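You operate a simulated robot arm through the tools that you are given. There is no shell and no other tool. Be economical: measure what you need, move in short steps, check, and stop when the job is done.

The job below is to be done with a simulated two-armed robot. You get a single attempt, and the scene is never put back.

Task
Take the blue brush and put it on the mat of the near bench. Take the tall yellow fuse and leave it on the top of the mains table. Fetch the black fuse and set it on top of the gold resistor. Fetch the orange capacitor and set it on the top of the returns shelf. Take the brown brush on the mat of the near bench and put it away on the board under the packing table. Take the black capacitor and put it in the stock carton. Take the orange relay and put it on top of the transformer. Open the coating lid. Do these in any order. Set down upright: orange capacitor, black capacitor.

It is judged by the outcome, as a careful person would: the job done as asked, and still so three seconds after it is handed in. It fails if anything else is knocked over, pushed out of place, dropped, spilled or broken. A push-on lid holds only when it is set on centred and level and pressed home; a screw cap is set on level and turned clockwise until tight.

Robot
Two 7-joint arms with two-finger parallel grippers on one trunk, on a base that drives. Base frame: it is fixed to the floor where the robot stands at the start and does not move with it; the origin is under the middle of the robot, x ahead of it, y to its left, z up. Units: cm, rad, N and s.
The left shoulder is at the start at [7, 18.7, 111.5], the right one opposite. With the tool pointing down near the work surface each hand reaches from about 32 to 80 cm from the robot's upright axis, wherever it stands, measured 20 degrees to its own side. Places, roughly: black capacitor [-175, 450, 75]; black fuse [-250, 275, 100]; blue brush (8x3x11 cm) [50, -10, 90]; board under the packing table [-150, 80, 30]; brown brush (4x12x5 cm) [-190, 440, 90]; coating lid [-120, 250, 90]; gold resistor (6x5x4 cm) [80, -80, 90]; mat of the near bench [-90, 450, 80]; orange capacitor [-300, 250, 125]; orange relay [-150, -75, 100]; stock carton (16x14 cm) [-530, 360, 86]; tall yellow fuse (3x3x6 cm) [70, -50, 80]; top of the mains table (100x20 cm) [-36, -148, 84]; top of the returns shelf (24x22 cm) [-144, 132, 94]; transformer (12x8x4 cm) [-140, -80, 90]. Payload 3.91 kg a hand.
Tool frame (each hand has its own): the origin (TCP) lies between the finger pads and is the grasp point; the fingertips stand 3 cm ahead of it; z points along the fingers, y is the line along which they close. The gripper opens to 11 cm. The fingers are 2 cm wide and 1 cm thick; the gripper's body (4.8 by 11.2 cm) begins 5.5 cm behind the TCP.
Orientation is that of the tool frame in the base frame, as [roll, pitch, yaw] about the fixed x, y, z axes, in that order (R = Rz(yaw) Ry(pitch) Rx(roll)). With the fingers straight down and closing along the base's y, the tool's x points along the base's -x, its y along +y and its z along -z.

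Tools
- The arms move only by the tool move_arm. It takes "left_rows", "right_rows" or both (then of equal length, played together; a hand with none holds still); each is a list of rows, each a list of 7 numbers: the shift along the base's x, y, z in m, then the turn, a rotation vector about the base's x, y, z in rad, then the closure, from 0 (fully open) to 1 (shut). In form: [[x, y, z, wx, wy, wz, claw], ...]. A call has 1 to 12 rows; each row shifts and turns the commanded pose from where the row before left it. Rows are played at 5 a second. More than 5 cm and 0.15 rad between two rows, or a gripper value outside its range, and nothing of the call is played. Where a pose cannot be reached the arm comes as near as it can. A force on the tool above 40 N (or 10 N above the force at the start of the call, whichever is more), or a blocked arm, ends the call early, and 0.2 s more pass. The fingers move at their own pace (about 7.2 cm/s each) and stop on an object; they squeeze with about 40 N. The grip force told is the motor's: it shows also when the fingers shut on nothing. Time passes only in rows, and 0.2 s behind the last, so rows that do not move let the fingers close. It gives the time, the measured TCP pose, the force on the tool (base axes), the opening and the grip force at its end, in the units of the frame above (readings bear some noise), with the torque about the TCP (base axes, N m) and any sound that the robot's microphone picked up.
- Cameras (640 x 400 px; columns grow to the right, rows downward): "scene" is now at [12.8, -4.5, 132.86]; the picture's right is [-0.54, -0.84, -0.00], its down [-0.57, 0.36, -0.74] and it looks along [0.62, -0.39, -0.68] (base axes); focal length 288 px, centre (320, 200). "left" rides on the left gripper at [7.2, -1.7, -10.3] in its tool frame; the picture's right is [0.23, 0.97, 0.00], its down [-0.76, 0.18, -0.62] and it looks along [-0.61, 0.14, 0.78] (tool axes); focal length 222 px, centre (320, 200). "right" rides on the right gripper at [7.2, 1.7, -10.3] in its tool frame; the picture's right is [-0.23, 0.97, 0.00], its down [-0.76, -0.18, -0.62] and it looks along [-0.61, -0.14, 0.78] (tool axes); focal length 222 px, centre (320, 200). There is no depth. A picture from a camera that has moved, and an enlarged one, comes with that camera's place and axes in the base frame and with its lens. The place of the scene camera against the robot may be out by one fixed shift of up to 1.2 cm in any direction.
- grab_frame(camera): a new picture of that camera. No time passes.
- raise_lower(by): slides the trunk up (or, below 0, down) by that many cm; the arms and the scene camera ride with it, the base frame stays. It gives what a move gives, with no picture.
- base_move(legs): drives the robot by 1 to 6 legs, each [ahead, turn to the left] in cm and rad, along the robot's own axes; the way and the turn of a leg run together, so that a leg with both is an arc; at most 150 cm and 3.142 rad a leg. The arms and the cameras ride along, it lands a little off, and it stops where it bumps. It gives what a move gives.
- pan_tilt(pan, tilt): turns the head with the scene camera to pan (to the left, within 1.501 rad either way) and tilt (down, from -0.506 to 1.204), counted from straight ahead of the robot. It gives what a move gives.
- inspect(camera, box): a new picture of the part [left, top, right, bottom] of that camera's present view, enlarged. No time passes.
- close_job(): hands the job in; it is judged then, once.

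Go step by step. Nothing tells you exact positions but the pictures and the camera data: compare them with the known pose of the tool, close in by small moves and look again before you grip or let go. The budget is 217 turns and 212 pictures, counting those below and the enlarged ones. Unless the task says otherwise, let go and move clear before handing in.

The tools are called after "Call:" as a command line: name --argument value ..., lists and objects as JSON in quotes. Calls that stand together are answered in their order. move_arm: Moves the arms, as the interface text tells. Its arguments: {"type":"object","properties":{"left_rows":{"type":"array","items":{"type":"array","items":{"type":"number"}}},"right_rows":{"type":"array","items":{"type":"array","items":{"type":"number"}}}},"required":[]} The other tools are called the same way: raise_lower (by) slides the trunk up or down; base_move (legs) drives the base; pan_tilt (pan, tilt) turns the head that bears the scene camera; grab_frame (camera) takes a picture; inspect (camera, box) takes an enlarged picture of a part of a camera's view; close_job () hands the job in.

At the start:

```text
t: 0.0
left_position: [44.97, -7.6, 108.88]
left_orientation: [-3.142, 0.0, -3.14]
left_ft_force: [-0.2, 0.6, -0.9]
left_ft_torque: [0.04, -0.01, 0.01]
left_opening: 11.02
left_grip_force: 0.1
right_position: [41.92, -47.51, 104.5]
right_orientation: [3.14, 0.0, -3.141]
right_ft_force: [0.2, -0.5, -0.3]
right_ft_torque: [-0.02, -0.01, 0.03]
right_opening: 11.0
right_grip_force: 0.0
trunk travel left (down, up): [-62.5, 31.5]
robot x, y, heading: [-0.37, -0.29, -0.001]
head pan, tilt: [-0.565, 0.744]
```

scene: 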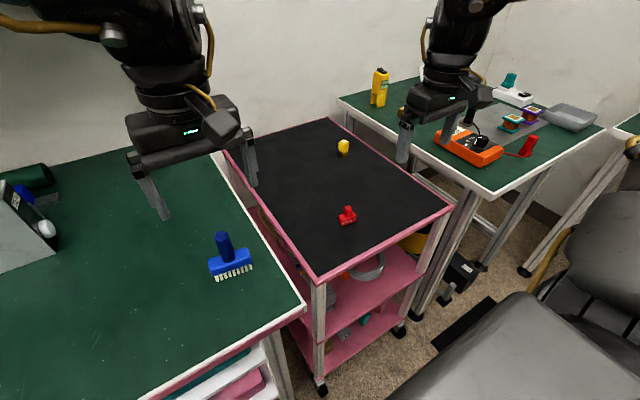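
right: 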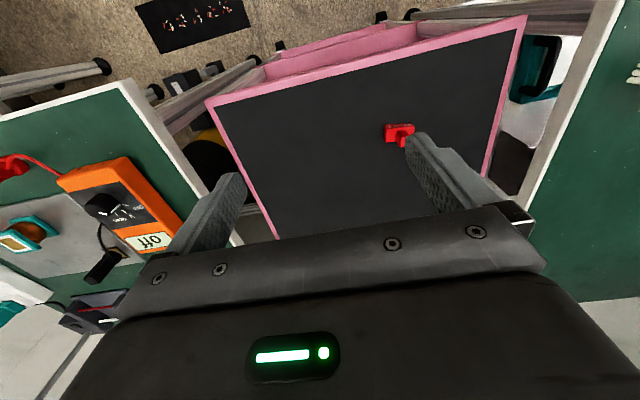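
left: 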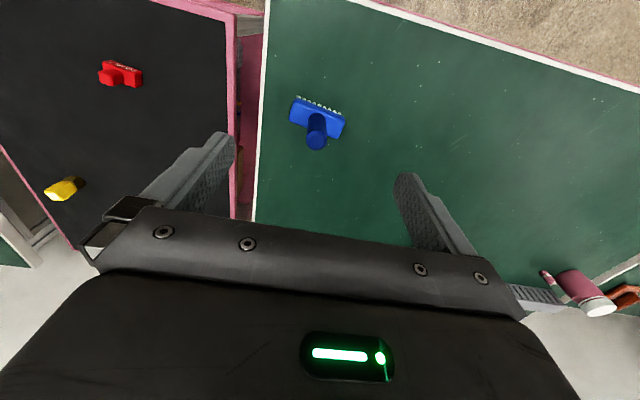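

I see the blue brush on the green bench ahead of me, and the yellow fuse on the black trolley top. First I look around to learn the layout.

Call:
pan_tilt --pan -1.3 --tilt 0.5

Call:
grab_frame --camera "scene"

Call:
pan_tilt --pan 1.4 --tilt 0.4

Call:
grab_frame --camera "scene"

Call:
inspect --camera "left" --box '[260, 60, 420, 160]'

```text
t: 1.1
left_position: [45.02, -7.63, 108.85]
left_orientation: [-3.142, 0.0, 3.141]
left_ft_force: [0.1, -0.4, -0.1]
left_ft_torque: [0.0, -0.03, 0.0]
left_opening: 11.02
left_grip_force: 0.1
right_position: [41.83, -47.57, 104.71]
right_orientation: [-3.14, 0.001, -3.141]
right_ft_force: [-0.6, -0.4, -0.3]
right_ft_torque: [0.04, -0.01, 0.02]
right_opening: 11.0
right_grip_force: 0.0
trunk travel left (down, up): [-62.5, 31.5]
robot x, y, heading: [-0.08, -0.07, 0.0]
head pan, tilt: [-1.3, 0.499]
```

```text
208 pictures are left
camera scene: at [8.22, -8.81, 134.99], right [-0.96, -0.27, 0.0], down [-0.13, 0.46, -0.88], along [0.24, -0.85, -0.48], focal length 288 px, centre (320, 200)
```

scene: 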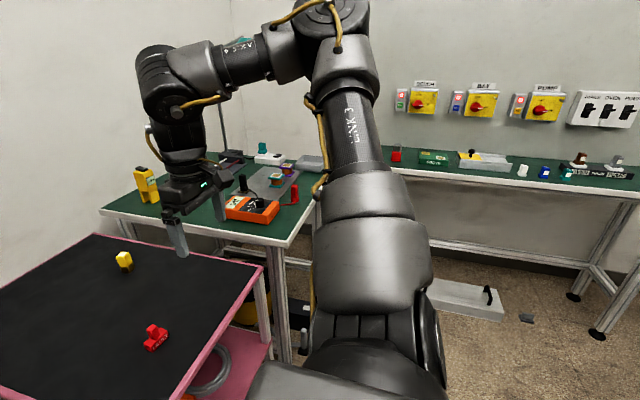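

```text
t: 3.5
left_position: [45.07, -7.61, 108.93]
left_orientation: [-3.141, 0.0, 3.141]
left_ft_force: [0.0, -0.9, -0.7]
left_ft_torque: [0.02, -0.03, 0.0]
left_opening: 11.0
left_grip_force: 0.1
right_position: [42.0, -47.36, 104.62]
right_orientation: [3.141, 0.0, 3.141]
right_ft_force: [0.1, 0.3, 0.2]
right_ft_torque: [0.03, -0.01, 0.0]
right_opening: 11.0
right_grip_force: 0.1
trunk travel left (down, up): [-62.5, 31.5]
robot x, y, heading: [-0.15, -0.19, 0.003]
head pan, tilt: [1.4, 0.4]
```

```text
207 pictures are left
camera scene: at [7.36, 9.08, 135.91], right [0.99, -0.17, 0.0], down [-0.07, -0.38, -0.92], along [0.16, 0.91, -0.39], focal length 288 px, centre (320, 200)
```

scene: 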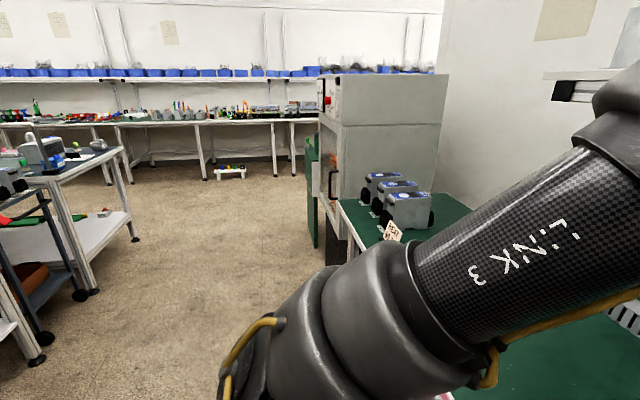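

```text
4.00 times, centred on (340, 110) of left
camera zoom: at [37.91, -9.35, 119.18], right [-0.23, 0.97, 0.0], down [0.76, 0.18, 0.62], along [0.61, 0.14, -0.78], focal length 888 px, centre (240, 560)
```

zoom: 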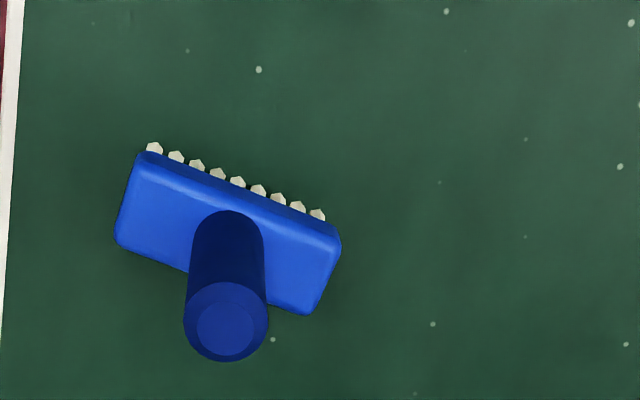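

The brush handle top comes out near [48.5, -7.5, 95] and the fuse top near [72, -50, 86]. I move the left hand above the brush, and look down at the gap between base and benches.

Call:
move_arm --left_rows '[[0.017, 0, -0.03, 0, 0, 0, 0], [0.017, 0, -0.03, 0, 0, 0, 0], [0, 0, -0.02, 0, 0, 0, 0], [0, 0, 0, 0, 0, 0, 0]]'

Call:
grab_frame --camera "left"

Call:
pan_tilt --pan -0.4 --tilt 1.15

Call:
grab_frame --camera "scene"

```text
t: 4.5
left_position: [48.57, -7.65, 100.86]
left_orientation: [3.141, -0.001, 3.141]
left_ft_force: [0.1, 0.6, 0.2]
left_ft_torque: [0.0, -0.04, -0.01]
left_opening: 11.01
left_grip_force: 0.1
right_position: [41.95, -47.44, 104.57]
right_orientation: [3.141, 0.001, -3.141]
right_ft_force: [0.7, -0.4, -0.4]
right_ft_torque: [-0.02, -0.03, 0.01]
right_opening: 11.0
right_grip_force: 0.0
trunk travel left (down, up): [-62.5, 31.5]
robot x, y, heading: [-0.18, -0.12, -0.006]
head pan, tilt: [1.4, 0.4]
```

```text
205 pictures are left
camera left: at [41.36, -9.33, 111.09], right [-0.23, 0.97, 0.0], down [0.76, 0.18, 0.62], along [0.61, 0.14, -0.78], focal length 222 px, centre (320, 200)
```

left: 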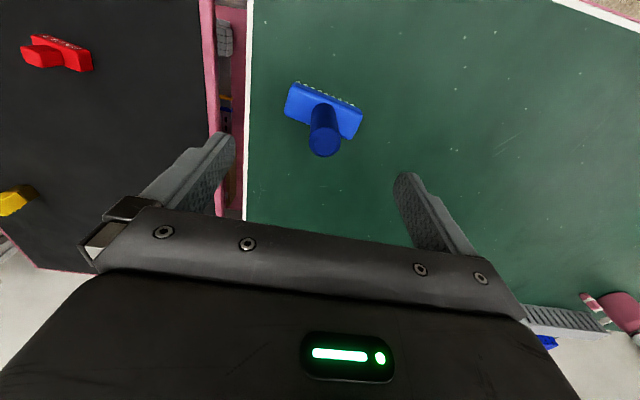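

```text
t: 6.3
left_position: [48.41, -7.66, 100.88]
left_orientation: [3.141, 0.0, -3.141]
left_ft_force: [-0.2, 0.1, -0.2]
left_ft_torque: [-0.01, 0.02, -0.02]
left_opening: 11.01
left_grip_force: 0.1
right_position: [41.96, -47.36, 104.67]
right_orientation: [-3.139, 0.0, -3.141]
right_ft_force: [-1.4, -0.2, -0.3]
right_ft_torque: [0.02, 0.0, 0.01]
right_opening: 11.0
right_grip_force: 0.0
trunk travel left (down, up): [-62.5, 31.5]
robot x, y, heading: [-0.11, 0.09, -0.001]
head pan, tilt: [-0.4, 1.15]
```

```text
204 pictures are left
camera scene: at [11.27, -2.36, 129.91], right [-0.39, -0.92, 0.0], down [-0.84, 0.35, -0.41], along [0.38, -0.16, -0.91], focal length 288 px, centre (320, 200)
```

scene: 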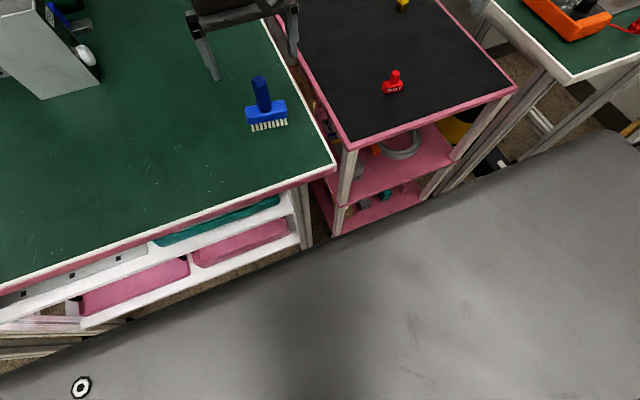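

The new view agrees: handle at about [48.4, -7.4], top at 95. Lower to z 92 and close.

Call:
move_arm --left_rows '[[0, 0.002, -0.045, 0, 0, 0, 0], [0, 0, -0.044, 0, 0, 0, 0], [0, 0, 0, 0, 0, 0, 0], [0, 0, 0, 0, 0, 0, 1], [0, 0, 0, 0, 0, 0, 1], [0, 0, 0, 0, 0, 0, 1], [0, 0, 0, 0, 0, 0, 1], [0, 0, 0, 0, 0, 0, 1]]'

Call:
grab_frame --camera "left"

```text
t: 8.1
left_position: [48.4, -7.43, 92.06]
left_orientation: [3.141, 0.0, -3.141]
left_ft_force: [-0.6, -0.7, -0.5]
left_ft_torque: [-0.01, 0.01, -0.01]
left_opening: 7.67
left_grip_force: 39.9
right_position: [41.89, -47.46, 104.56]
right_orientation: [3.141, 0.001, 3.14]
right_ft_force: [-0.3, -0.4, 0.9]
right_ft_torque: [0.01, -0.02, -0.03]
right_opening: 10.99
right_grip_force: 0.1
trunk travel left (down, up): [-62.5, 31.5]
robot x, y, heading: [0.17, -0.02, -0.003]
head pan, tilt: [-0.4, 1.15]
```

```text
203 pictures are left
camera left: at [41.26, -9.15, 102.33], right [-0.23, 0.97, 0.0], down [0.76, 0.18, 0.62], along [0.61, 0.14, -0.78], focal length 222 px, centre (320, 200)
```

left: 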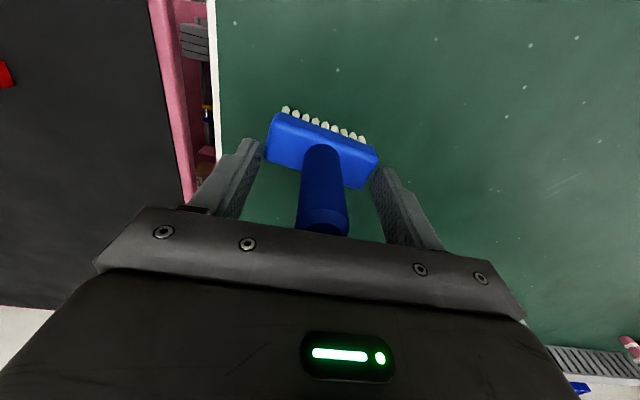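

The fingers met the ends of the brush block rather than the handle. I open, rise 2 cm and take the handle.

Call:
move_arm --left_rows '[[0, 0, 0, 0, 0, 0, 0], [0, 0, 0, 0, 0, 0, 0], [0, 0, 0.023, 0, 0, 0, 0], [0, 0, 0, 0, 0, 0, 0], [0, 0, 0, 0, 0, 0, 1], [0, 0, 0, 0, 0, 0, 1], [0, 0, 0, 0, 0, 0, 1], [0, 0, 0, 0, 0, 0, 1], [0, 0, 0, 0, 0, 0, 1]]'

Call:
grab_frame --camera "left"

```text
t: 10.1
left_position: [48.49, -7.43, 94.39]
left_orientation: [-3.141, 0.001, 3.14]
left_ft_force: [0.6, 0.5, 0.3]
left_ft_torque: [-0.01, -0.05, -0.02]
left_opening: 2.3
left_grip_force: 40.1
right_position: [41.93, -47.48, 104.58]
right_orientation: [3.14, -0.001, 3.141]
right_ft_force: [0.8, 1.1, -0.5]
right_ft_torque: [-0.01, -0.01, -0.02]
right_opening: 10.99
right_grip_force: 0.1
trunk travel left (down, up): [-62.5, 31.5]
robot x, y, heading: [0.22, -0.11, 0.002]
head pan, tilt: [-0.4, 1.15]
```

```text
202 pictures are left
camera left: at [41.28, -9.16, 104.57], right [-0.23, 0.97, 0.0], down [0.76, 0.18, 0.62], along [0.61, 0.14, -0.78], focal length 222 px, centre (320, 200)
```

left: 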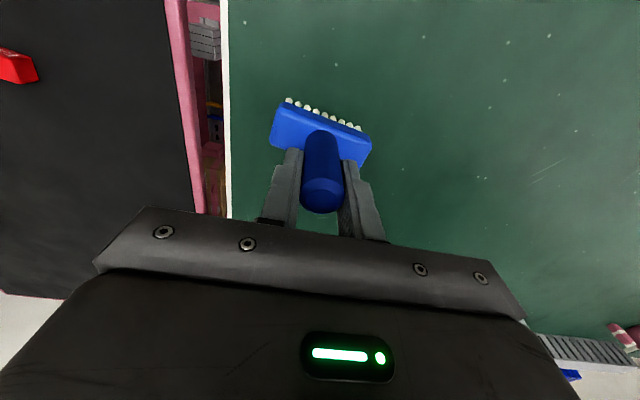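

The handle is held (2.3 cm). I lift the brush and tuck the left hand back, then look behind before driving.

Call:
move_arm --left_rows '[[0, 0, 0.05, 0, 0, 0, 1], [0, 0, 0.05, 0, 0, 0, 1], [0, 0.03, 0.05, 0, 0, 0, 1], [-0.03, 0.04, 0.03, 0, 0, 0, 1], [-0.04, 0.04, 0.02, 0, 0, 0, 1], [-0.03, 0.04, 0.0, 0, 0, 0, 1], [0, 0.04, 0.0, 0, 0, 0, 1], [0, 0, 0, 0, 0, 0, 1]]' --right_rows '[[0, 0, 0.05, 0, 0, 0, 0], [0, 0, 0.04, 0, 0, 0, 0], [0, 0.03, 0.04, 0, 0, 0, 0], [0, 0.04, 0.02, 0, 0, 0, 0], [0, 0.04, 0, 0, 0, 0, 0], [0, 0.04, 0.0, 0, 0, 0, 0], [0, 0.04, 0.0, 0, 0, 0, 0], [0, 0, 0, 0, 0, 0, 0]]'

Call:
base_move --legs '[[-25, 0]]'

Call:
pan_tilt --pan -1.45 --tilt 0.6

Call:
grab_frame --camera "scene"

```text
refused: row 3 steps farther than a row can; nothing moved
```

```text
t: 11.9
left_position: [23.46, -7.5, 94.36]
left_orientation: [-3.14, 0.0, -3.141]
left_ft_force: [-0.7, 1.0, 0.7]
left_ft_torque: [-0.01, 0.05, -0.01]
left_opening: 2.29
left_grip_force: 40.1
right_position: [16.91, -47.53, 104.56]
right_orientation: [3.141, -0.001, -3.141]
right_ft_force: [-0.8, 0.7, 0.2]
right_ft_torque: [-0.01, 0.01, -0.01]
right_opening: 10.99
right_grip_force: 0.1
trunk travel left (down, up): [-62.5, 31.5]
robot x, y, heading: [-25.37, 0.2, 0.001]
head pan, tilt: [-0.4, 1.15]
```

```text
t: 13.2
left_position: [23.42, -7.53, 94.35]
left_orientation: [-3.141, 0.0, -3.141]
left_ft_force: [0.8, 0.4, -0.3]
left_ft_torque: [-0.03, 0.0, 0.0]
left_opening: 2.27
left_grip_force: 39.5
right_position: [16.8, -47.53, 104.57]
right_orientation: [3.141, -0.001, -3.14]
right_ft_force: [1.0, 0.4, -0.9]
right_ft_torque: [-0.02, -0.01, -0.03]
right_opening: 10.99
right_grip_force: 0.1
trunk travel left (down, up): [-62.5, 31.5]
robot x, y, heading: [-25.11, -0.06, 0.005]
head pan, tilt: [-1.45, 0.6]
```

```text
201 pictures are left
camera scene: at [-18.16, -8.81, 134.08], right [-0.99, -0.12, 0.0], down [-0.07, 0.56, -0.82], along [0.1, -0.82, -0.57], focal length 288 px, centre (320, 200)
```

scene: 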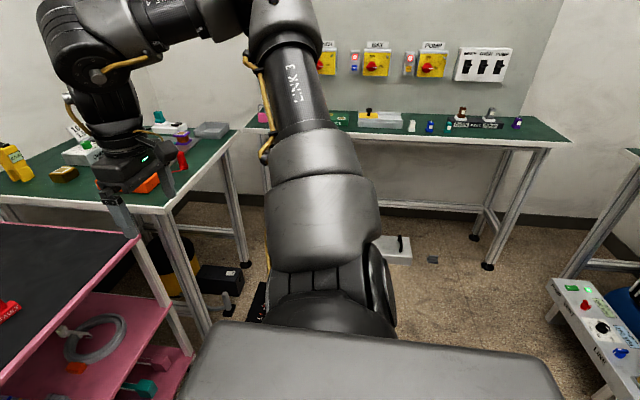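

The lift row was refused but the drive went ahead; I check that the brush is still well held, and redo the tuck within limits.

Call:
move_arm --left_rows '[[0, 0, 0.05, 0, 0, 0, 1], [0, 0, 0.05, 0, 0, 0, 1], [0, 0.03, 0.03, 0, 0, 0, 1], [0, 0.04, 0.02, 0, 0, 0, 1], [-0.03, 0.03, 0.02, 0, 0, 0, 1], [-0.03, 0.03, 0, 0, 0, 0, 1], [-0.03, 0.03, 0.0, 0, 0, 0, 1], [0, 0.04, 0.0, 0, 0, 0, 1]]' --right_rows '[[0, 0, 0.04, 0, 0, 0, 0], [0, 0, 0.04, 0, 0, 0, 0], [0, 0.03, 0.03, 0, 0, 0, 0], [0, 0.04, 0.02, 0, 0, 0, 0], [0, 0.04, 0, 0, 0, 0, 0], [0, 0.04, 0.0, 0, 0, 0, 0], [0, 0.04, 0.0, 0, 0, 0, 0], [0, 0, 0, 0, 0, 0, 0]]'

Call:
grab_frame --camera "left"

Call:
pan_tilt --pan 0 --tilt 1.0

Call:
grab_frame --camera "scene"

```text
t: 15.0
left_position: [14.45, 12.74, 111.35]
left_orientation: [-3.14, 0.0, -3.142]
left_ft_force: [0.0, 0.5, -1.1]
left_ft_torque: [-0.05, 0.02, 0.03]
left_opening: 2.31
left_grip_force: 39.9
right_position: [16.87, -28.31, 117.7]
right_orientation: [-3.14, 0.0, 3.14]
right_ft_force: [0.6, 0.2, 0.0]
right_ft_torque: [-0.03, 0.0, -0.02]
right_opening: 11.0
right_grip_force: 0.0
trunk travel left (down, up): [-62.5, 31.5]
robot x, y, heading: [-24.74, 0.01, 0.001]
head pan, tilt: [-1.45, 0.6]
```

```text
200 pictures are left
camera left: at [7.3, 11.09, 121.59], right [-0.23, 0.97, 0.0], down [0.76, 0.18, 0.62], along [0.61, 0.14, -0.78], focal length 222 px, centre (320, 200)
```

left: 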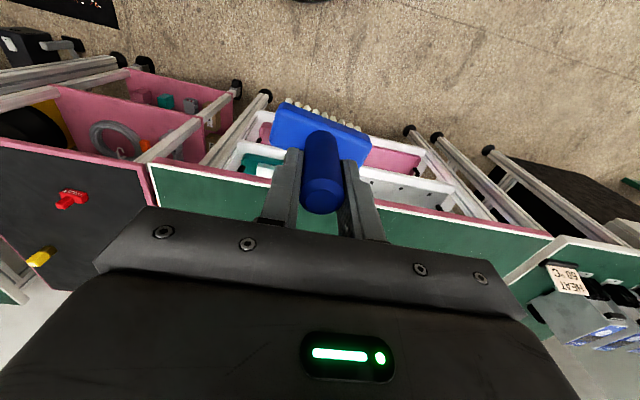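

```text
t: 16.6
left_position: [14.57, 12.57, 111.3]
left_orientation: [3.14, -0.001, 3.14]
left_ft_force: [-0.6, -0.3, 0.5]
left_ft_torque: [0.02, 0.04, 0.03]
left_opening: 2.28
left_grip_force: 39.9
right_position: [16.95, -28.59, 117.62]
right_orientation: [3.14, -0.001, -3.141]
right_ft_force: [-0.2, -0.2, 1.1]
right_ft_torque: [0.01, 0.06, 0.0]
right_opening: 10.99
right_grip_force: 0.0
trunk travel left (down, up): [-62.5, 31.5]
robot x, y, heading: [-25.08, -0.03, 0.002]
head pan, tilt: [0.0, 1.0]
```

```text
199 pictures are left
camera scene: at [-12.26, -0.01, 130.88], right [0.0, -1.0, 0.0], down [-0.84, 0.0, -0.54], along [0.54, 0.0, -0.84], focal length 288 px, centre (320, 200)
```

scene: 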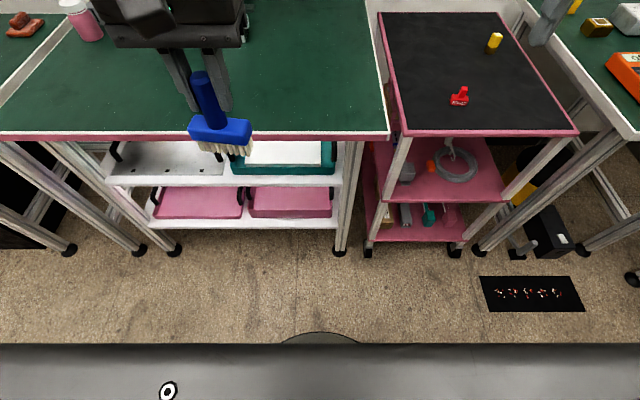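

The brush is fine. I drive to stand before the trolley: turn right, go, turn back left.

Call:
base_move --legs '[[0, -1.064], [51.5, 0], [0, 1.064], [8, 0]]'

Call:
pan_tilt --pan -0.2 --tilt 0.7

Call:
grab_frame --camera "scene"

Call:
grab_frame --camera "right"

```text
t: 25.6
left_position: [47.46, -31.39, 111.51]
left_orientation: [3.141, 0.001, -3.126]
left_ft_force: [-0.4, 0.5, -0.8]
left_ft_torque: [0.04, -0.05, 0.0]
left_opening: 2.29
left_grip_force: 40.3
right_position: [50.37, -72.48, 117.67]
right_orientation: [3.139, 0.002, -3.129]
right_ft_force: [-0.2, 0.8, 0.2]
right_ft_torque: [-0.02, -0.03, 0.02]
right_opening: 11.0
right_grip_force: 0.1
trunk travel left (down, up): [-62.5, 31.5]
robot x, y, heading: [8.21, -44.67, 0.014]
head pan, tilt: [0.0, 1.0]
```

```text
t: 26.4
left_position: [47.63, -31.45, 111.31]
left_orientation: [3.14, 0.0, -3.129]
left_ft_force: [-0.2, 0.8, 0.5]
left_ft_torque: [0.01, 0.01, -0.02]
left_opening: 2.31
left_grip_force: 39.7
right_position: [50.61, -72.46, 117.59]
right_orientation: [3.139, 0.001, -3.129]
right_ft_force: [-0.5, 0.2, -0.5]
right_ft_torque: [0.03, 0.0, 0.0]
right_opening: 11.0
right_grip_force: 0.1
trunk travel left (down, up): [-62.5, 31.5]
robot x, y, heading: [8.15, -44.53, 0.012]
head pan, tilt: [-0.201, 0.7]
```

```text
198 pictures are left
camera scene: at [22.44, -46.07, 133.21], right [-0.19, -0.98, 0.0], down [-0.63, 0.12, -0.76], along [0.75, -0.14, -0.65], focal length 288 px, centre (320, 200)
```

scene: 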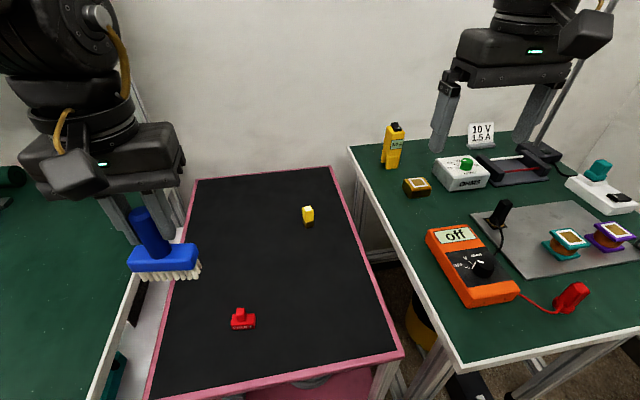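

```text
197 pictures are left
camera right: at [43.39, -70.92, 128.12], right [0.21, 0.98, 0.0], down [0.76, -0.17, 0.62], along [0.61, -0.13, -0.78], focal length 222 px, centre (320, 200)
```

right: 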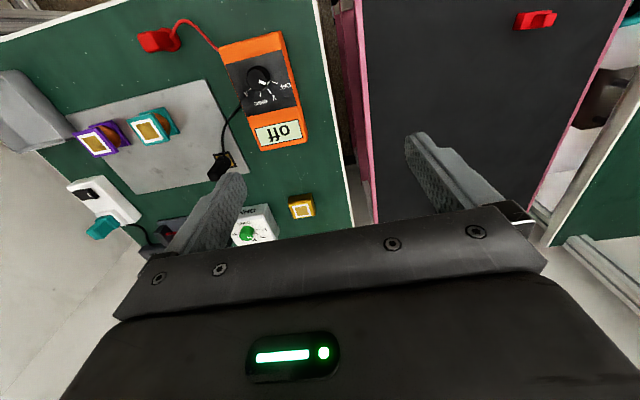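

The fuse stands near [74, -52.6] on the trolley (top about 86). I bring the right hand above and short of it to look.

Call:
move_arm --right_rows '[[0.02, 0.04, -0.02, 0, 0, 0, 0], [0.02, 0.04, -0.02, 0, 0, 0, 0], [0.03, 0.035, -0.02, 0, 0, 0, 0], [0.03, 0.035, -0.02, 0, 0, 0, 0], [0.04, 0.025, -0.015, 0, 0, 0, 0], [0.04, 0.02, -0.015, 0, 0, 0, 0], [0.03, 0, -0.03, 0, 0, 0, 0], [0, 0, 0, 0, 0, 0, 0]]'

Call:
grab_frame --camera "right"

```text
refused: row 3 steps farther than a row can; nothing moved
```

```text
196 pictures are left
camera right: at [43.39, -70.92, 128.12], right [0.21, 0.98, 0.0], down [0.76, -0.17, 0.62], along [0.61, -0.13, -0.78], focal length 222 px, centre (320, 200)
```

right: 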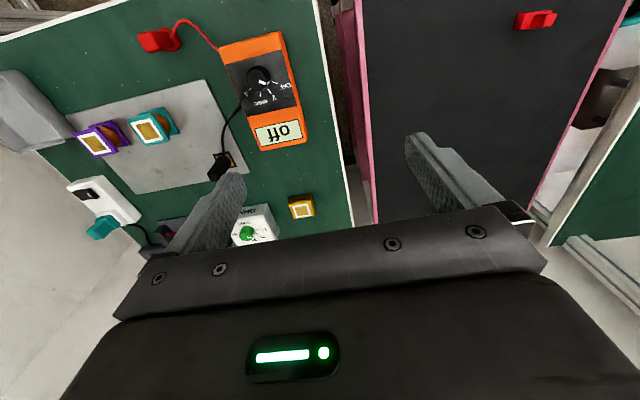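

Steps must stay under 5 cm in length; I replay with shorter ones.

Call:
move_arm --right_rows '[[0.02, 0.035, -0.02, 0, 0, 0, 0], [0.02, 0.035, -0.02, 0, 0, 0, 0], [0.02, 0.035, -0.02, 0, 0, 0, 0], [0.02, 0.035, -0.02, 0, 0, 0, 0], [0.03, 0.03, -0.02, 0, 0, 0, 0], [0.03, 0.02, -0.02, 0, 0, 0, 0], [0.03, 0.01, -0.03, 0, 0, 0, 0], [0.02, 0, -0.02, 0, 0, 0, 0], [0, 0, 0, 0, 0, 0, 0]]'

Call:
grab_frame --camera "right"

```text
t: 28.4
left_position: [47.43, -31.48, 111.45]
left_orientation: [-3.14, 0.0, -3.128]
left_ft_force: [-0.5, 0.2, -0.5]
left_ft_torque: [0.0, -0.01, 0.01]
left_opening: 2.32
left_grip_force: 39.8
right_position: [56.55, -67.85, 103.93]
right_orientation: [3.138, 0.004, -3.129]
right_ft_force: [0.3, 0.1, 0.1]
right_ft_torque: [-0.01, -0.02, 0.01]
right_opening: 11.04
right_grip_force: 0.0
right hand out of reach, approached as far as the arm can: row 1, 2, 3, 4, 5, 6, 7, 8
trunk travel left (down, up): [-62.5, 31.5]
robot x, y, heading: [8.01, -44.45, 0.018]
head pan, tilt: [-0.201, 0.7]
```

```text
195 pictures are left
camera right: at [49.26, -66.33, 114.53], right [0.21, 0.98, 0.0], down [0.76, -0.17, 0.62], along [0.61, -0.13, -0.78], focal length 222 px, centre (320, 200)
```

right: 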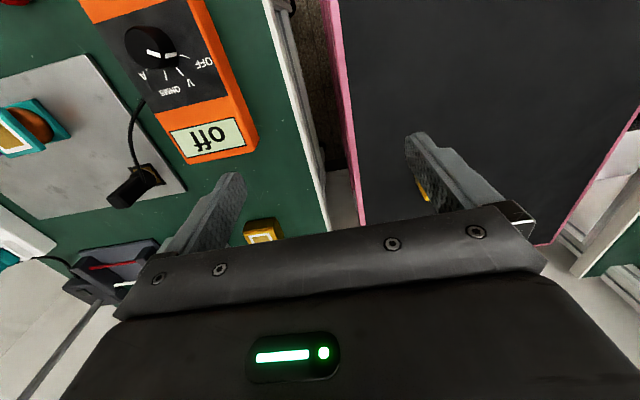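

The right hand stopped short of the asked pose. I try a small sideways step from here to see how it responds.

Call:
move_arm --right_rows '[[0.0, 0.03, 0, 0, 0, 0, 0], [0.0, 0.03, 0, 0, 0, 0, 0], [0, 0, 0, 0, 0, 0, 0]]'

```text
t: 29.2
left_position: [47.54, -31.43, 111.28]
left_orientation: [-3.141, 0.002, -3.126]
left_ft_force: [-0.3, -0.5, -0.2]
left_ft_torque: [0.02, 0.01, 0.01]
left_opening: 2.29
left_grip_force: 40.1
right_position: [55.7, -67.19, 103.59]
right_orientation: [3.136, 0.002, -3.128]
right_ft_force: [0.6, -0.5, -0.4]
right_ft_torque: [-0.01, 0.03, 0.01]
right_opening: 10.98
right_grip_force: 0.1
right hand out of reach, approached as far as the arm can: row 1, 2
trunk travel left (down, up): [-62.5, 31.5]
robot x, y, heading: [8.24, -44.45, 0.011]
head pan, tilt: [-0.201, 0.7]
```

Call:
move_arm --right_rows '[[0.03, -0.06, 0, 0, 0, 0, 0]]'

Call:
move_arm --right_rows '[[0.03, -0.03, 0, 0, 0, 0, 0], [0.03, -0.03, 0, 0, 0, 0, 0], [0.0, 0, 0, 0, 0, 0, 0]]'

Call:
pan_tilt --pan -0.7 --tilt 0.5

Call:
grab_frame --camera "scene"

```text
refused: row 1 steps farther than a row can; nothing moved
```

```text
t: 30.0
left_position: [47.43, -31.32, 111.34]
left_orientation: [-3.141, 0.001, -3.127]
left_ft_force: [-0.3, 0.0, -1.1]
left_ft_torque: [0.03, 0.0, 0.02]
left_opening: 2.28
left_grip_force: 39.5
right_position: [61.75, -73.17, 103.61]
right_orientation: [3.14, 0.004, -3.128]
right_ft_force: [-0.2, 0.1, 0.4]
right_ft_torque: [0.03, -0.02, 0.03]
right_opening: 11.0
right_grip_force: 0.1
trunk travel left (down, up): [-62.5, 31.5]
robot x, y, heading: [8.51, -44.97, 0.014]
head pan, tilt: [-0.201, 0.7]
```

```text
t: 30.9
left_position: [47.56, -31.5, 111.44]
left_orientation: [3.14, 0.0, -3.127]
left_ft_force: [0.7, -0.5, -0.3]
left_ft_torque: [0.01, -0.02, 0.04]
left_opening: 2.29
left_grip_force: 40.3
right_position: [61.8, -73.09, 103.51]
right_orientation: [3.139, 0.0, -3.127]
right_ft_force: [0.1, -0.2, -0.3]
right_ft_torque: [0.02, 0.0, 0.03]
right_opening: 10.97
right_grip_force: 0.2
trunk travel left (down, up): [-62.5, 31.5]
robot x, y, heading: [7.81, -44.18, 0.015]
head pan, tilt: [-0.7, 0.499]
```

```text
194 pictures are left
camera scene: at [21.09, -50.25, 134.99], right [-0.63, -0.77, 0.0], down [-0.37, 0.3, -0.88], along [0.68, -0.56, -0.48], focal length 288 px, centre (320, 200)
```

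scene: 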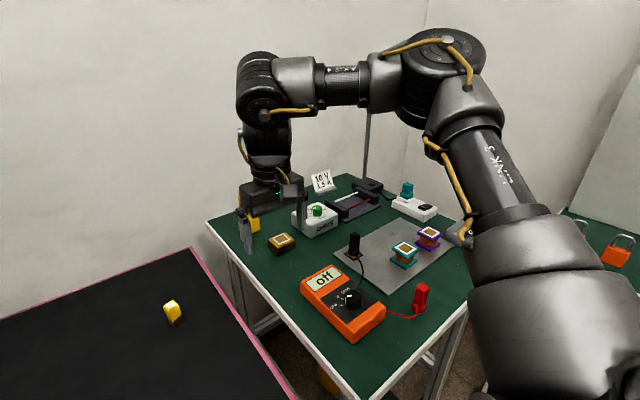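

Now it follows again from its present pose. From farther ahead I try going sideways to the fuse.

Call:
move_arm --right_rows '[[0.02, 0.03, -0.005, 0, 0, 0, 0], [0.02, 0.03, -0.005, 0, 0, 0, 0], [0.02, 0.03, -0.005, 0, 0, 0, 0], [0.02, 0.03, -0.005, 0, 0, 0, 0], [0, 0.04, 0, 0, 0, 0, 0], [0, 0.04, 0, 0, 0, 0, 0], [0, 0, 0, 0, 0, 0, 0]]'

```text
t: 32.5
left_position: [47.59, -31.36, 111.36]
left_orientation: [-3.141, 0.001, -3.126]
left_ft_force: [0.0, 0.8, 0.5]
left_ft_torque: [-0.01, -0.02, 0.01]
left_opening: 2.31
left_grip_force: 40.1
right_position: [59.33, -68.96, 101.41]
right_orientation: [3.137, 0.003, -3.128]
right_ft_force: [-0.2, -0.6, 0.7]
right_ft_torque: [0.0, -0.02, 0.0]
right_opening: 11.01
right_grip_force: 0.2
right hand out of reach, approached as far as the arm can: row 1, 2, 3, 4, 5, 6
trunk travel left (down, up): [-62.5, 31.5]
robot x, y, heading: [8.43, -44.61, 0.019]
head pan, tilt: [-0.7, 0.499]
```

Perhaps the wrist turn is at its limit; I try letting the tool yaw turn left as the arm swings in.

Call:
move_arm --right_rows '[[0, 0, 0, 0, 0, 0.15, 0], [0, 0, 0, 0, 0, 0.15, 0], [0, 0, 0, 0, 0, 0.15, 0], [0.01, 0.03, 0, 0, 0, 0.1, 0], [0.01, 0.03, 0, 0, 0, 0, 0], [0.02, 0.03, 0, 0, 0, 0, 0], [0, 0, 0, 0, 0, 0, 0]]'

```text
t: 34.1
left_position: [47.55, -31.39, 111.43]
left_orientation: [3.14, -0.001, -3.129]
left_ft_force: [0.2, 0.5, -0.6]
left_ft_torque: [0.02, 0.03, 0.02]
left_opening: 2.32
left_grip_force: 40.1
right_position: [58.58, -68.45, 101.77]
right_orientation: [3.138, 0.006, -2.577]
right_ft_force: [1.6, -0.4, 0.4]
right_ft_torque: [0.0, 0.03, -0.05]
right_opening: 10.99
right_grip_force: 0.1
right hand out of reach, approached as far as the arm can: row 4, 5, 6
trunk travel left (down, up): [-62.5, 31.5]
robot x, y, heading: [8.35, -44.45, 0.018]
head pan, tilt: [-0.7, 0.499]
```

The right arm cannot swing further inward, so I turn the base left 0.3 rad to put the fuse on the right arm's own side.

Call:
base_move --legs '[[0, 0.33]]'

Call:
move_arm --right_rows '[[0, 0, 0, 0, 0, -0.15, 0], [0, 0, 0, 0, 0, -0.15, 0], [0, 0, 0, 0, 0, -0.15, 0], [0, 0, 0, 0, 0, -0.15, 0], [0, 0, 0, 0, 0, -0.15, 0], [0, 0, 0, 0, 0, -0.13, 0]]'

Call:
grab_frame --camera "right"

```text
t: 35.6
left_position: [41.31, -19.41, 111.24]
left_orientation: [3.141, 0.002, -2.798]
left_ft_force: [-1.2, -0.4, 0.1]
left_ft_torque: [0.0, 0.02, 0.01]
left_opening: 2.29
left_grip_force: 40.2
right_position: [63.7, -51.06, 101.75]
right_orientation: [3.139, 0.005, -2.251]
right_ft_force: [0.3, -0.6, 0.4]
right_ft_torque: [0.06, 0.0, 0.0]
right_opening: 11.0
right_grip_force: 0.0
trunk travel left (down, up): [-62.5, 31.5]
robot x, y, heading: [7.96, -44.78, 0.343]
head pan, tilt: [-0.7, 0.499]
```

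```text
t: 37.0
left_position: [41.38, -19.48, 111.32]
left_orientation: [-3.141, -0.001, -2.798]
left_ft_force: [0.0, -0.1, -0.4]
left_ft_torque: [0.03, -0.03, 0.0]
left_opening: 2.25
left_grip_force: 40.1
right_position: [66.74, -51.8, 101.89]
right_orientation: [3.126, 0.004, -3.125]
right_ft_force: [-0.7, 0.2, -1.4]
right_ft_torque: [0.0, 0.02, -0.02]
right_opening: 10.98
right_grip_force: 0.0
right hand out of reach, approached as far as the arm can: row 6
trunk travel left (down, up): [-62.5, 31.5]
robot x, y, heading: [8.61, -44.22, 0.347]
head pan, tilt: [-0.7, 0.499]
```

```text
193 pictures are left
camera right: at [59.43, -50.5, 112.51], right [0.21, 0.98, 0.02], down [0.76, -0.17, 0.62], along [0.61, -0.12, -0.78], focal length 222 px, centre (320, 200)
```

right: 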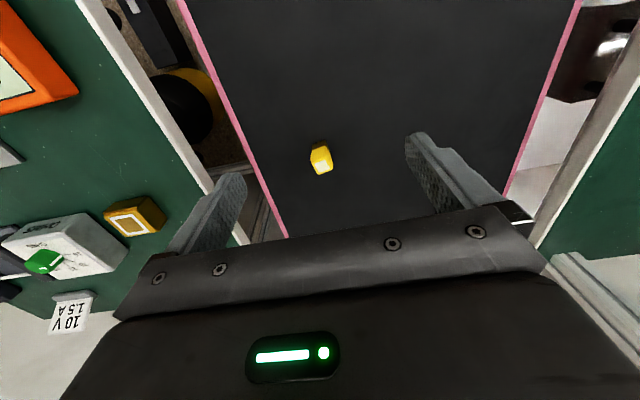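

The fuse is seen at about [74.3, -53]. I go over it and down to 92, then look again.

Call:
move_arm --right_rows '[[0.03, -0.005, -0.02, 0, 0, 0, 0], [0.03, -0.005, -0.025, 0, 0, 0, 0], [0.016, -0.002, -0.03, 0, 0, 0, 0], [0, 0, -0.025, 0, 0, 0, 0], [0, 0, 0, 0, 0, 0, 0]]'

Call:
grab_frame --camera "right"

```text
t: 38.2
left_position: [41.25, -19.32, 111.38]
left_orientation: [-3.14, 0.001, -2.796]
left_ft_force: [0.5, 0.1, -1.1]
left_ft_torque: [-0.02, -0.02, 0.0]
left_opening: 2.27
left_grip_force: 40.2
right_position: [73.17, -54.51, 91.89]
right_orientation: [3.134, 0.007, -3.128]
right_ft_force: [0.6, 0.1, -0.2]
right_ft_torque: [-0.01, -0.02, -0.02]
right_opening: 11.0
right_grip_force: 0.1
right hand out of reach, approached as far as the arm can: row 1, 2, 3, 4
trunk travel left (down, up): [-62.5, 31.5]
robot x, y, heading: [8.62, -44.49, 0.345]
head pan, tilt: [-0.7, 0.499]
```

```text
192 pictures are left
camera right: at [65.83, -53.1, 102.36], right [0.21, 0.98, 0.01], down [0.76, -0.17, 0.63], along [0.61, -0.13, -0.78], focal length 222 px, centre (320, 200)
```

right: 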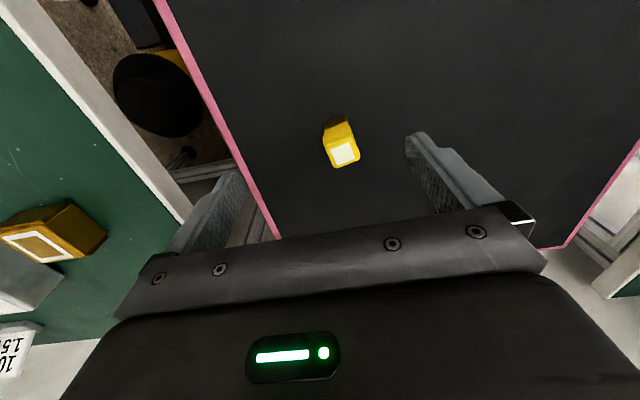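

The fuse is confirmed at [74.2, -53.0], 1.5 cm left of the hand. I raise slightly, turn the base left a bit more and re-aim.

Call:
base_move --legs '[[0, 0.15]]'

Call:
move_arm --right_rows '[[0, 0, 0, 0, 0, 0, 0]]'

```text
t: 39.2
left_position: [37.1, -14.78, 111.43]
left_orientation: [-3.14, 0.002, -2.649]
left_ft_force: [0.8, 0.5, -1.0]
left_ft_torque: [0.03, 0.01, -0.03]
left_opening: 2.27
left_grip_force: 39.5
right_position: [73.98, -44.93, 91.85]
right_orientation: [3.136, 0.007, -2.98]
right_ft_force: [-0.4, -0.1, -0.3]
right_ft_torque: [0.0, 0.05, -0.02]
right_opening: 11.01
right_grip_force: 0.0
trunk travel left (down, up): [-62.5, 31.5]
robot x, y, heading: [8.49, -44.5, 0.492]
head pan, tilt: [-0.7, 0.499]
```

```text
t: 39.6
left_position: [37.1, -15.0, 111.42]
left_orientation: [3.139, -0.001, -2.649]
left_ft_force: [-0.2, -0.2, -1.0]
left_ft_torque: [0.02, -0.05, 0.0]
left_opening: 2.3
left_grip_force: 40.0
right_position: [73.93, -44.92, 91.7]
right_orientation: [3.133, 0.007, -2.983]
right_ft_force: [0.3, -0.5, 0.4]
right_ft_torque: [-0.01, 0.0, -0.05]
right_opening: 11.0
right_grip_force: 0.1
trunk travel left (down, up): [-62.5, 31.5]
robot x, y, heading: [7.82, -44.55, 0.496]
head pan, tilt: [-0.7, 0.499]
```

Call:
move_arm --right_rows '[[0.001, -0.04, 0.005, 0, 0, -0.08, 0], [0.002, -0.041, 0.0, 0, 0, -0.08, 0], [0, 0, 0, 0, 0, 0, 0]]'

Call:
grab_frame --camera "right"

```text
t: 40.4
left_position: [37.08, -14.66, 111.3]
left_orientation: [-3.14, -0.002, -2.65]
left_ft_force: [-0.1, 0.9, -0.9]
left_ft_torque: [-0.02, 0.0, 0.03]
left_opening: 2.31
left_grip_force: 39.9
right_position: [74.09, -52.92, 92.49]
right_orientation: [3.136, 0.007, -3.139]
right_ft_force: [-0.4, 0.9, -0.9]
right_ft_torque: [-0.04, 0.0, 0.04]
right_opening: 10.99
right_grip_force: 0.0
trunk travel left (down, up): [-62.5, 31.5]
robot x, y, heading: [8.32, -44.71, 0.493]
head pan, tilt: [-0.7, 0.499]
```

```text
191 pictures are left
camera right: at [66.87, -51.18, 102.96], right [0.23, 0.97, 0.01], down [0.76, -0.18, 0.63], along [0.61, -0.14, -0.78], focal length 222 px, centre (320, 200)
```

right: 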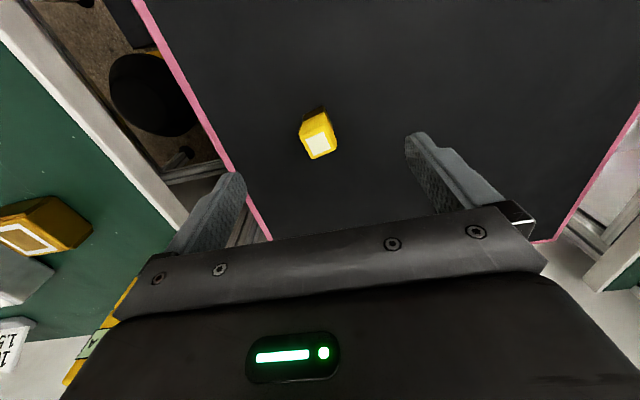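

The fuse is centred. I lower to 84.2 and close.

Call:
move_arm --right_rows '[[0.002, 0, -0.045, 0, 0, 0, 0], [0, 0, -0.038, 0, 0, 0, 0], [0, 0, 0, 0, 0, 0, 0], [0, 0, 0, 0, 0, 0, 1], [0, 0, 0, 0, 0, 0, 1], [0, 0, 0, 0, 0, 0, 1], [0, 0, 0, 0, 0, 0, 1], [0, 0, 0, 0, 0, 0, 1]]'

Call:
grab_frame --camera "right"

```text
t: 42.2
left_position: [37.09, -14.93, 111.31]
left_orientation: [3.141, 0.0, -2.65]
left_ft_force: [-0.9, 1.6, -0.9]
left_ft_torque: [0.01, -0.01, 0.02]
left_opening: 2.31
left_grip_force: 39.6
right_position: [74.32, -52.84, 84.04]
right_orientation: [3.135, 0.007, -3.141]
right_ft_force: [-0.7, 0.7, 0.4]
right_ft_torque: [-0.02, 0.0, 0.04]
right_opening: 2.3
right_grip_force: 39.7
trunk travel left (down, up): [-62.5, 31.5]
robot x, y, heading: [8.34, -43.96, 0.493]
head pan, tilt: [-0.7, 0.499]
```

```text
190 pictures are left
camera right: at [67.05, -51.32, 94.59], right [0.23, 0.97, 0.01], down [0.76, -0.18, 0.63], along [0.61, -0.14, -0.78], focal length 222 px, centre (320, 200)
```

right: 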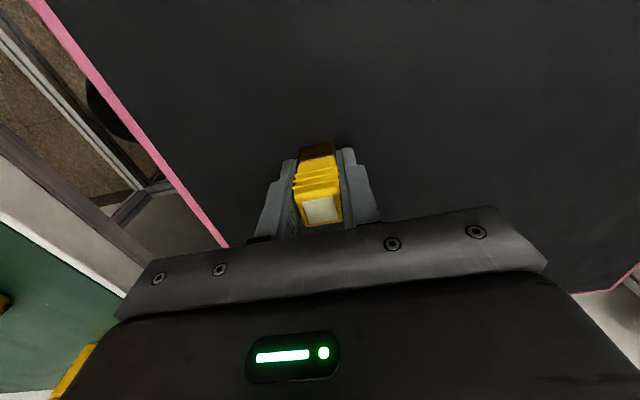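

The fuse is gripped (2.3 cm). I lift it and tuck the hand back before driving to the mains table.

Call:
move_arm --right_rows '[[0, 0, 0.045, 0, 0, 0, 1], [0, 0, 0.045, 0, 0, 0, 1], [0, 0, 0.045, 0, 0, 0, 1], [-0.03, 0.005, 0.03, 0, 0, 0, 1], [-0.03, 0.005, 0.03, 0, 0, 0.1, 1], [-0.03, 0.005, 0.03, 0, 0, 0.1, 1], [-0.03, 0.005, 0.01, 0, 0, 0.1, 1], [-0.03, 0.005, 0, 0, 0, 0.1, 1], [-0.02, 0.005, 0, 0, 0, 0.1, 1], [0, 0, 0, 0, 0, 0, 1]]'

Call:
grab_frame --camera "right"

```text
t: 44.4
left_position: [37.03, -14.84, 111.29]
left_orientation: [3.141, 0.0, -2.649]
left_ft_force: [0.1, -0.3, -1.5]
left_ft_torque: [0.0, 0.0, -0.03]
left_opening: 2.31
left_grip_force: 39.9
right_position: [57.42, -50.1, 107.55]
right_orientation: [3.133, 0.008, -2.639]
right_ft_force: [0.3, 0.3, -1.2]
right_ft_torque: [-0.01, 0.03, 0.0]
right_opening: 2.29
right_grip_force: 40.7
trunk travel left (down, up): [-62.5, 31.5]
robot x, y, heading: [8.12, -44.62, 0.494]
head pan, tilt: [-0.7, 0.499]
```

```text
189 pictures are left
camera right: at [50.3, -52.18, 118.06], right [-0.27, 0.96, 0.01], down [0.75, 0.21, 0.63], along [0.6, 0.18, -0.78], focal length 222 px, centre (320, 200)
```

right: 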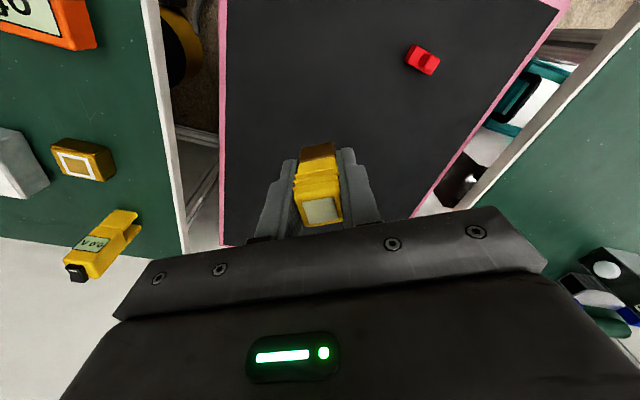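

Fuse is carried safely. I back away and turn to face the mains table.

Call:
base_move --legs '[[-45, 0], [0, -2.065]]'

Call:
pan_tilt --pan 0 --tilt 0.55

Call:
grab_frame --camera "scene"

Call:
pan_tilt --pan -1.3 --tilt 0.45

Call:
grab_frame --camera "scene"

```text
t: 52.1
left_position: [-19.76, -105.56, 111.49]
left_orientation: [-3.141, 0.0, 1.546]
left_ft_force: [-0.4, -0.1, -0.2]
left_ft_torque: [0.04, -0.02, -0.03]
left_opening: 2.31
left_grip_force: 40.2
right_position: [-60.36, -105.82, 107.5]
right_orientation: [3.136, 0.007, 1.557]
right_ft_force: [-0.9, 0.8, -0.7]
right_ft_torque: [0.01, -0.04, -0.02]
right_opening: 2.33
right_grip_force: 39.7
trunk travel left (down, up): [-62.5, 31.5]
robot x, y, heading: [-31.17, -65.58, -1.593]
head pan, tilt: [-0.7, 0.499]
```

```text
t: 53.2
left_position: [-19.74, -105.52, 111.46]
left_orientation: [-3.141, 0.0, 1.546]
left_ft_force: [0.2, 1.1, -0.4]
left_ft_torque: [-0.01, -0.01, -0.03]
left_opening: 2.3
left_grip_force: 40.2
right_position: [-60.19, -105.92, 107.54]
right_orientation: [3.134, 0.008, 1.556]
right_ft_force: [-0.1, -0.2, -0.8]
right_ft_torque: [0.02, 0.02, -0.01]
right_opening: 2.31
right_grip_force: 40.0
trunk travel left (down, up): [-62.5, 31.5]
robot x, y, heading: [-31.58, -65.61, -1.595]
head pan, tilt: [0.0, 0.55]
```

```text
188 pictures are left
camera scene: at [-30.88, -79.71, 134.54], right [-1.0, 0.03, 0.0], down [0.01, 0.52, -0.85], along [-0.02, -0.85, -0.52], focal length 288 px, centre (320, 200)
```

scene: 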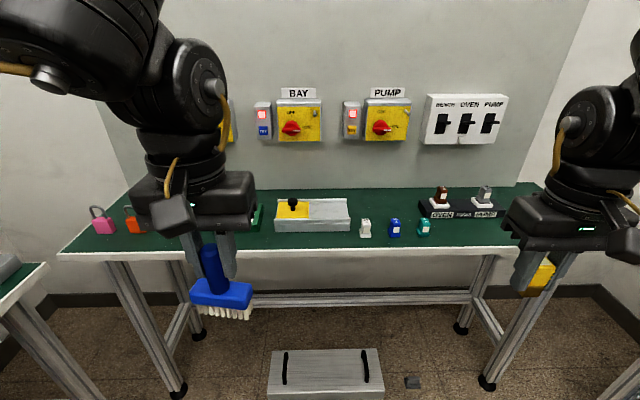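

```text
t: 54.6
left_position: [-19.69, -105.35, 111.26]
left_orientation: [3.141, 0.001, 1.545]
left_ft_force: [0.0, -0.5, -1.1]
left_ft_torque: [0.0, 0.02, -0.01]
left_opening: 2.32
left_grip_force: 40.1
right_position: [-60.38, -105.68, 107.63]
right_orientation: [3.134, 0.007, 1.558]
right_ft_force: [0.4, -0.2, -0.1]
right_ft_torque: [0.0, -0.01, 0.0]
right_opening: 2.3
right_grip_force: 40.1
trunk travel left (down, up): [-62.5, 31.5]
robot x, y, heading: [-31.13, -66.16, -1.598]
head pan, tilt: [-1.3, 0.45]
```

```text
187 pictures are left
camera scene: at [-39.56, -72.99, 135.44], right [-0.24, 0.97, 0.0], down [0.42, 0.11, -0.9], along [-0.87, -0.22, -0.44], focal length 288 px, centre (320, 200)
```

scene: 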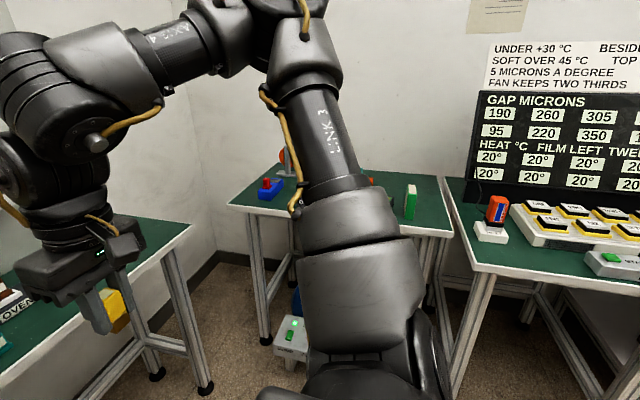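

There is free space on the mains table right of the teal item, in front of the plate. I drive nearer and slightly right.

Call:
base_move --legs '[[0, -0.42], [33, 0], [0, 0.44]]'

Call:
pan_tilt --pan -0.4 --tilt 0.75

Call:
grab_frame --camera "scene"

Call:
grab_frame --camera "right"

```text
t: 59.4
left_position: [-32.78, -134.77, 111.26]
left_orientation: [-3.141, 0.0, 1.573]
left_ft_force: [-0.4, -0.5, -1.3]
left_ft_torque: [0.01, 0.02, 0.01]
left_opening: 2.3
left_grip_force: 40.8
right_position: [-73.44, -136.12, 107.51]
right_orientation: [3.135, 0.006, 1.579]
right_ft_force: [0.3, 0.7, 0.3]
right_ft_torque: [0.01, 0.02, -0.01]
right_opening: 2.32
right_grip_force: 40.0
trunk travel left (down, up): [-62.5, 31.5]
robot x, y, heading: [-45.27, -95.34, -1.567]
head pan, tilt: [-1.3, 0.45]
```

```text
t: 60.5
left_position: [-32.71, -134.86, 111.2]
left_orientation: [-3.141, -0.002, 1.574]
left_ft_force: [-0.1, 0.4, -0.1]
left_ft_torque: [-0.02, 0.0, 0.0]
left_opening: 2.33
left_grip_force: 39.8
right_position: [-73.38, -136.21, 107.48]
right_orientation: [3.135, 0.008, 1.582]
right_ft_force: [-0.7, -0.2, 0.4]
right_ft_torque: [-0.01, -0.01, -0.04]
right_opening: 2.31
right_grip_force: 40.1
trunk travel left (down, up): [-62.5, 31.5]
robot x, y, heading: [-45.58, -95.23, -1.572]
head pan, tilt: [-0.4, 0.75]
```

```text
186 pictures are left
camera scene: at [-47.87, -108.01, 132.8], right [-0.92, 0.39, 0.0], down [0.27, 0.63, -0.73], along [-0.28, -0.67, -0.68], focal length 288 px, centre (320, 200)
```

scene: 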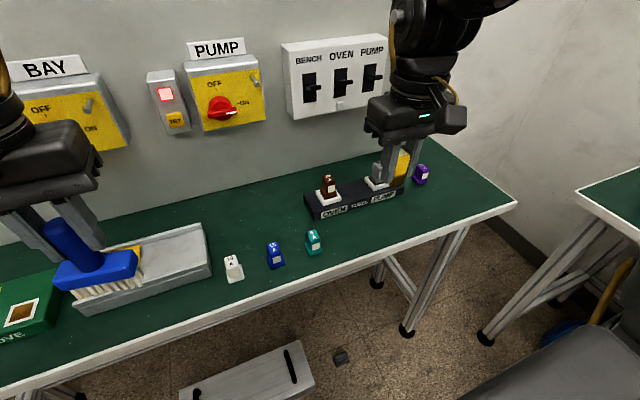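

```text
185 pictures are left
camera right: at [-71.87, -128.87, 118.08], right [0.98, -0.22, 0.01], down [-0.17, -0.76, 0.63], along [-0.13, -0.61, -0.78], focal length 222 px, centre (320, 200)
```

right: 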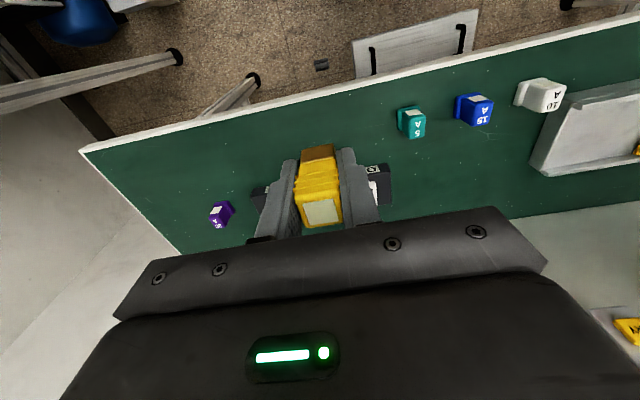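

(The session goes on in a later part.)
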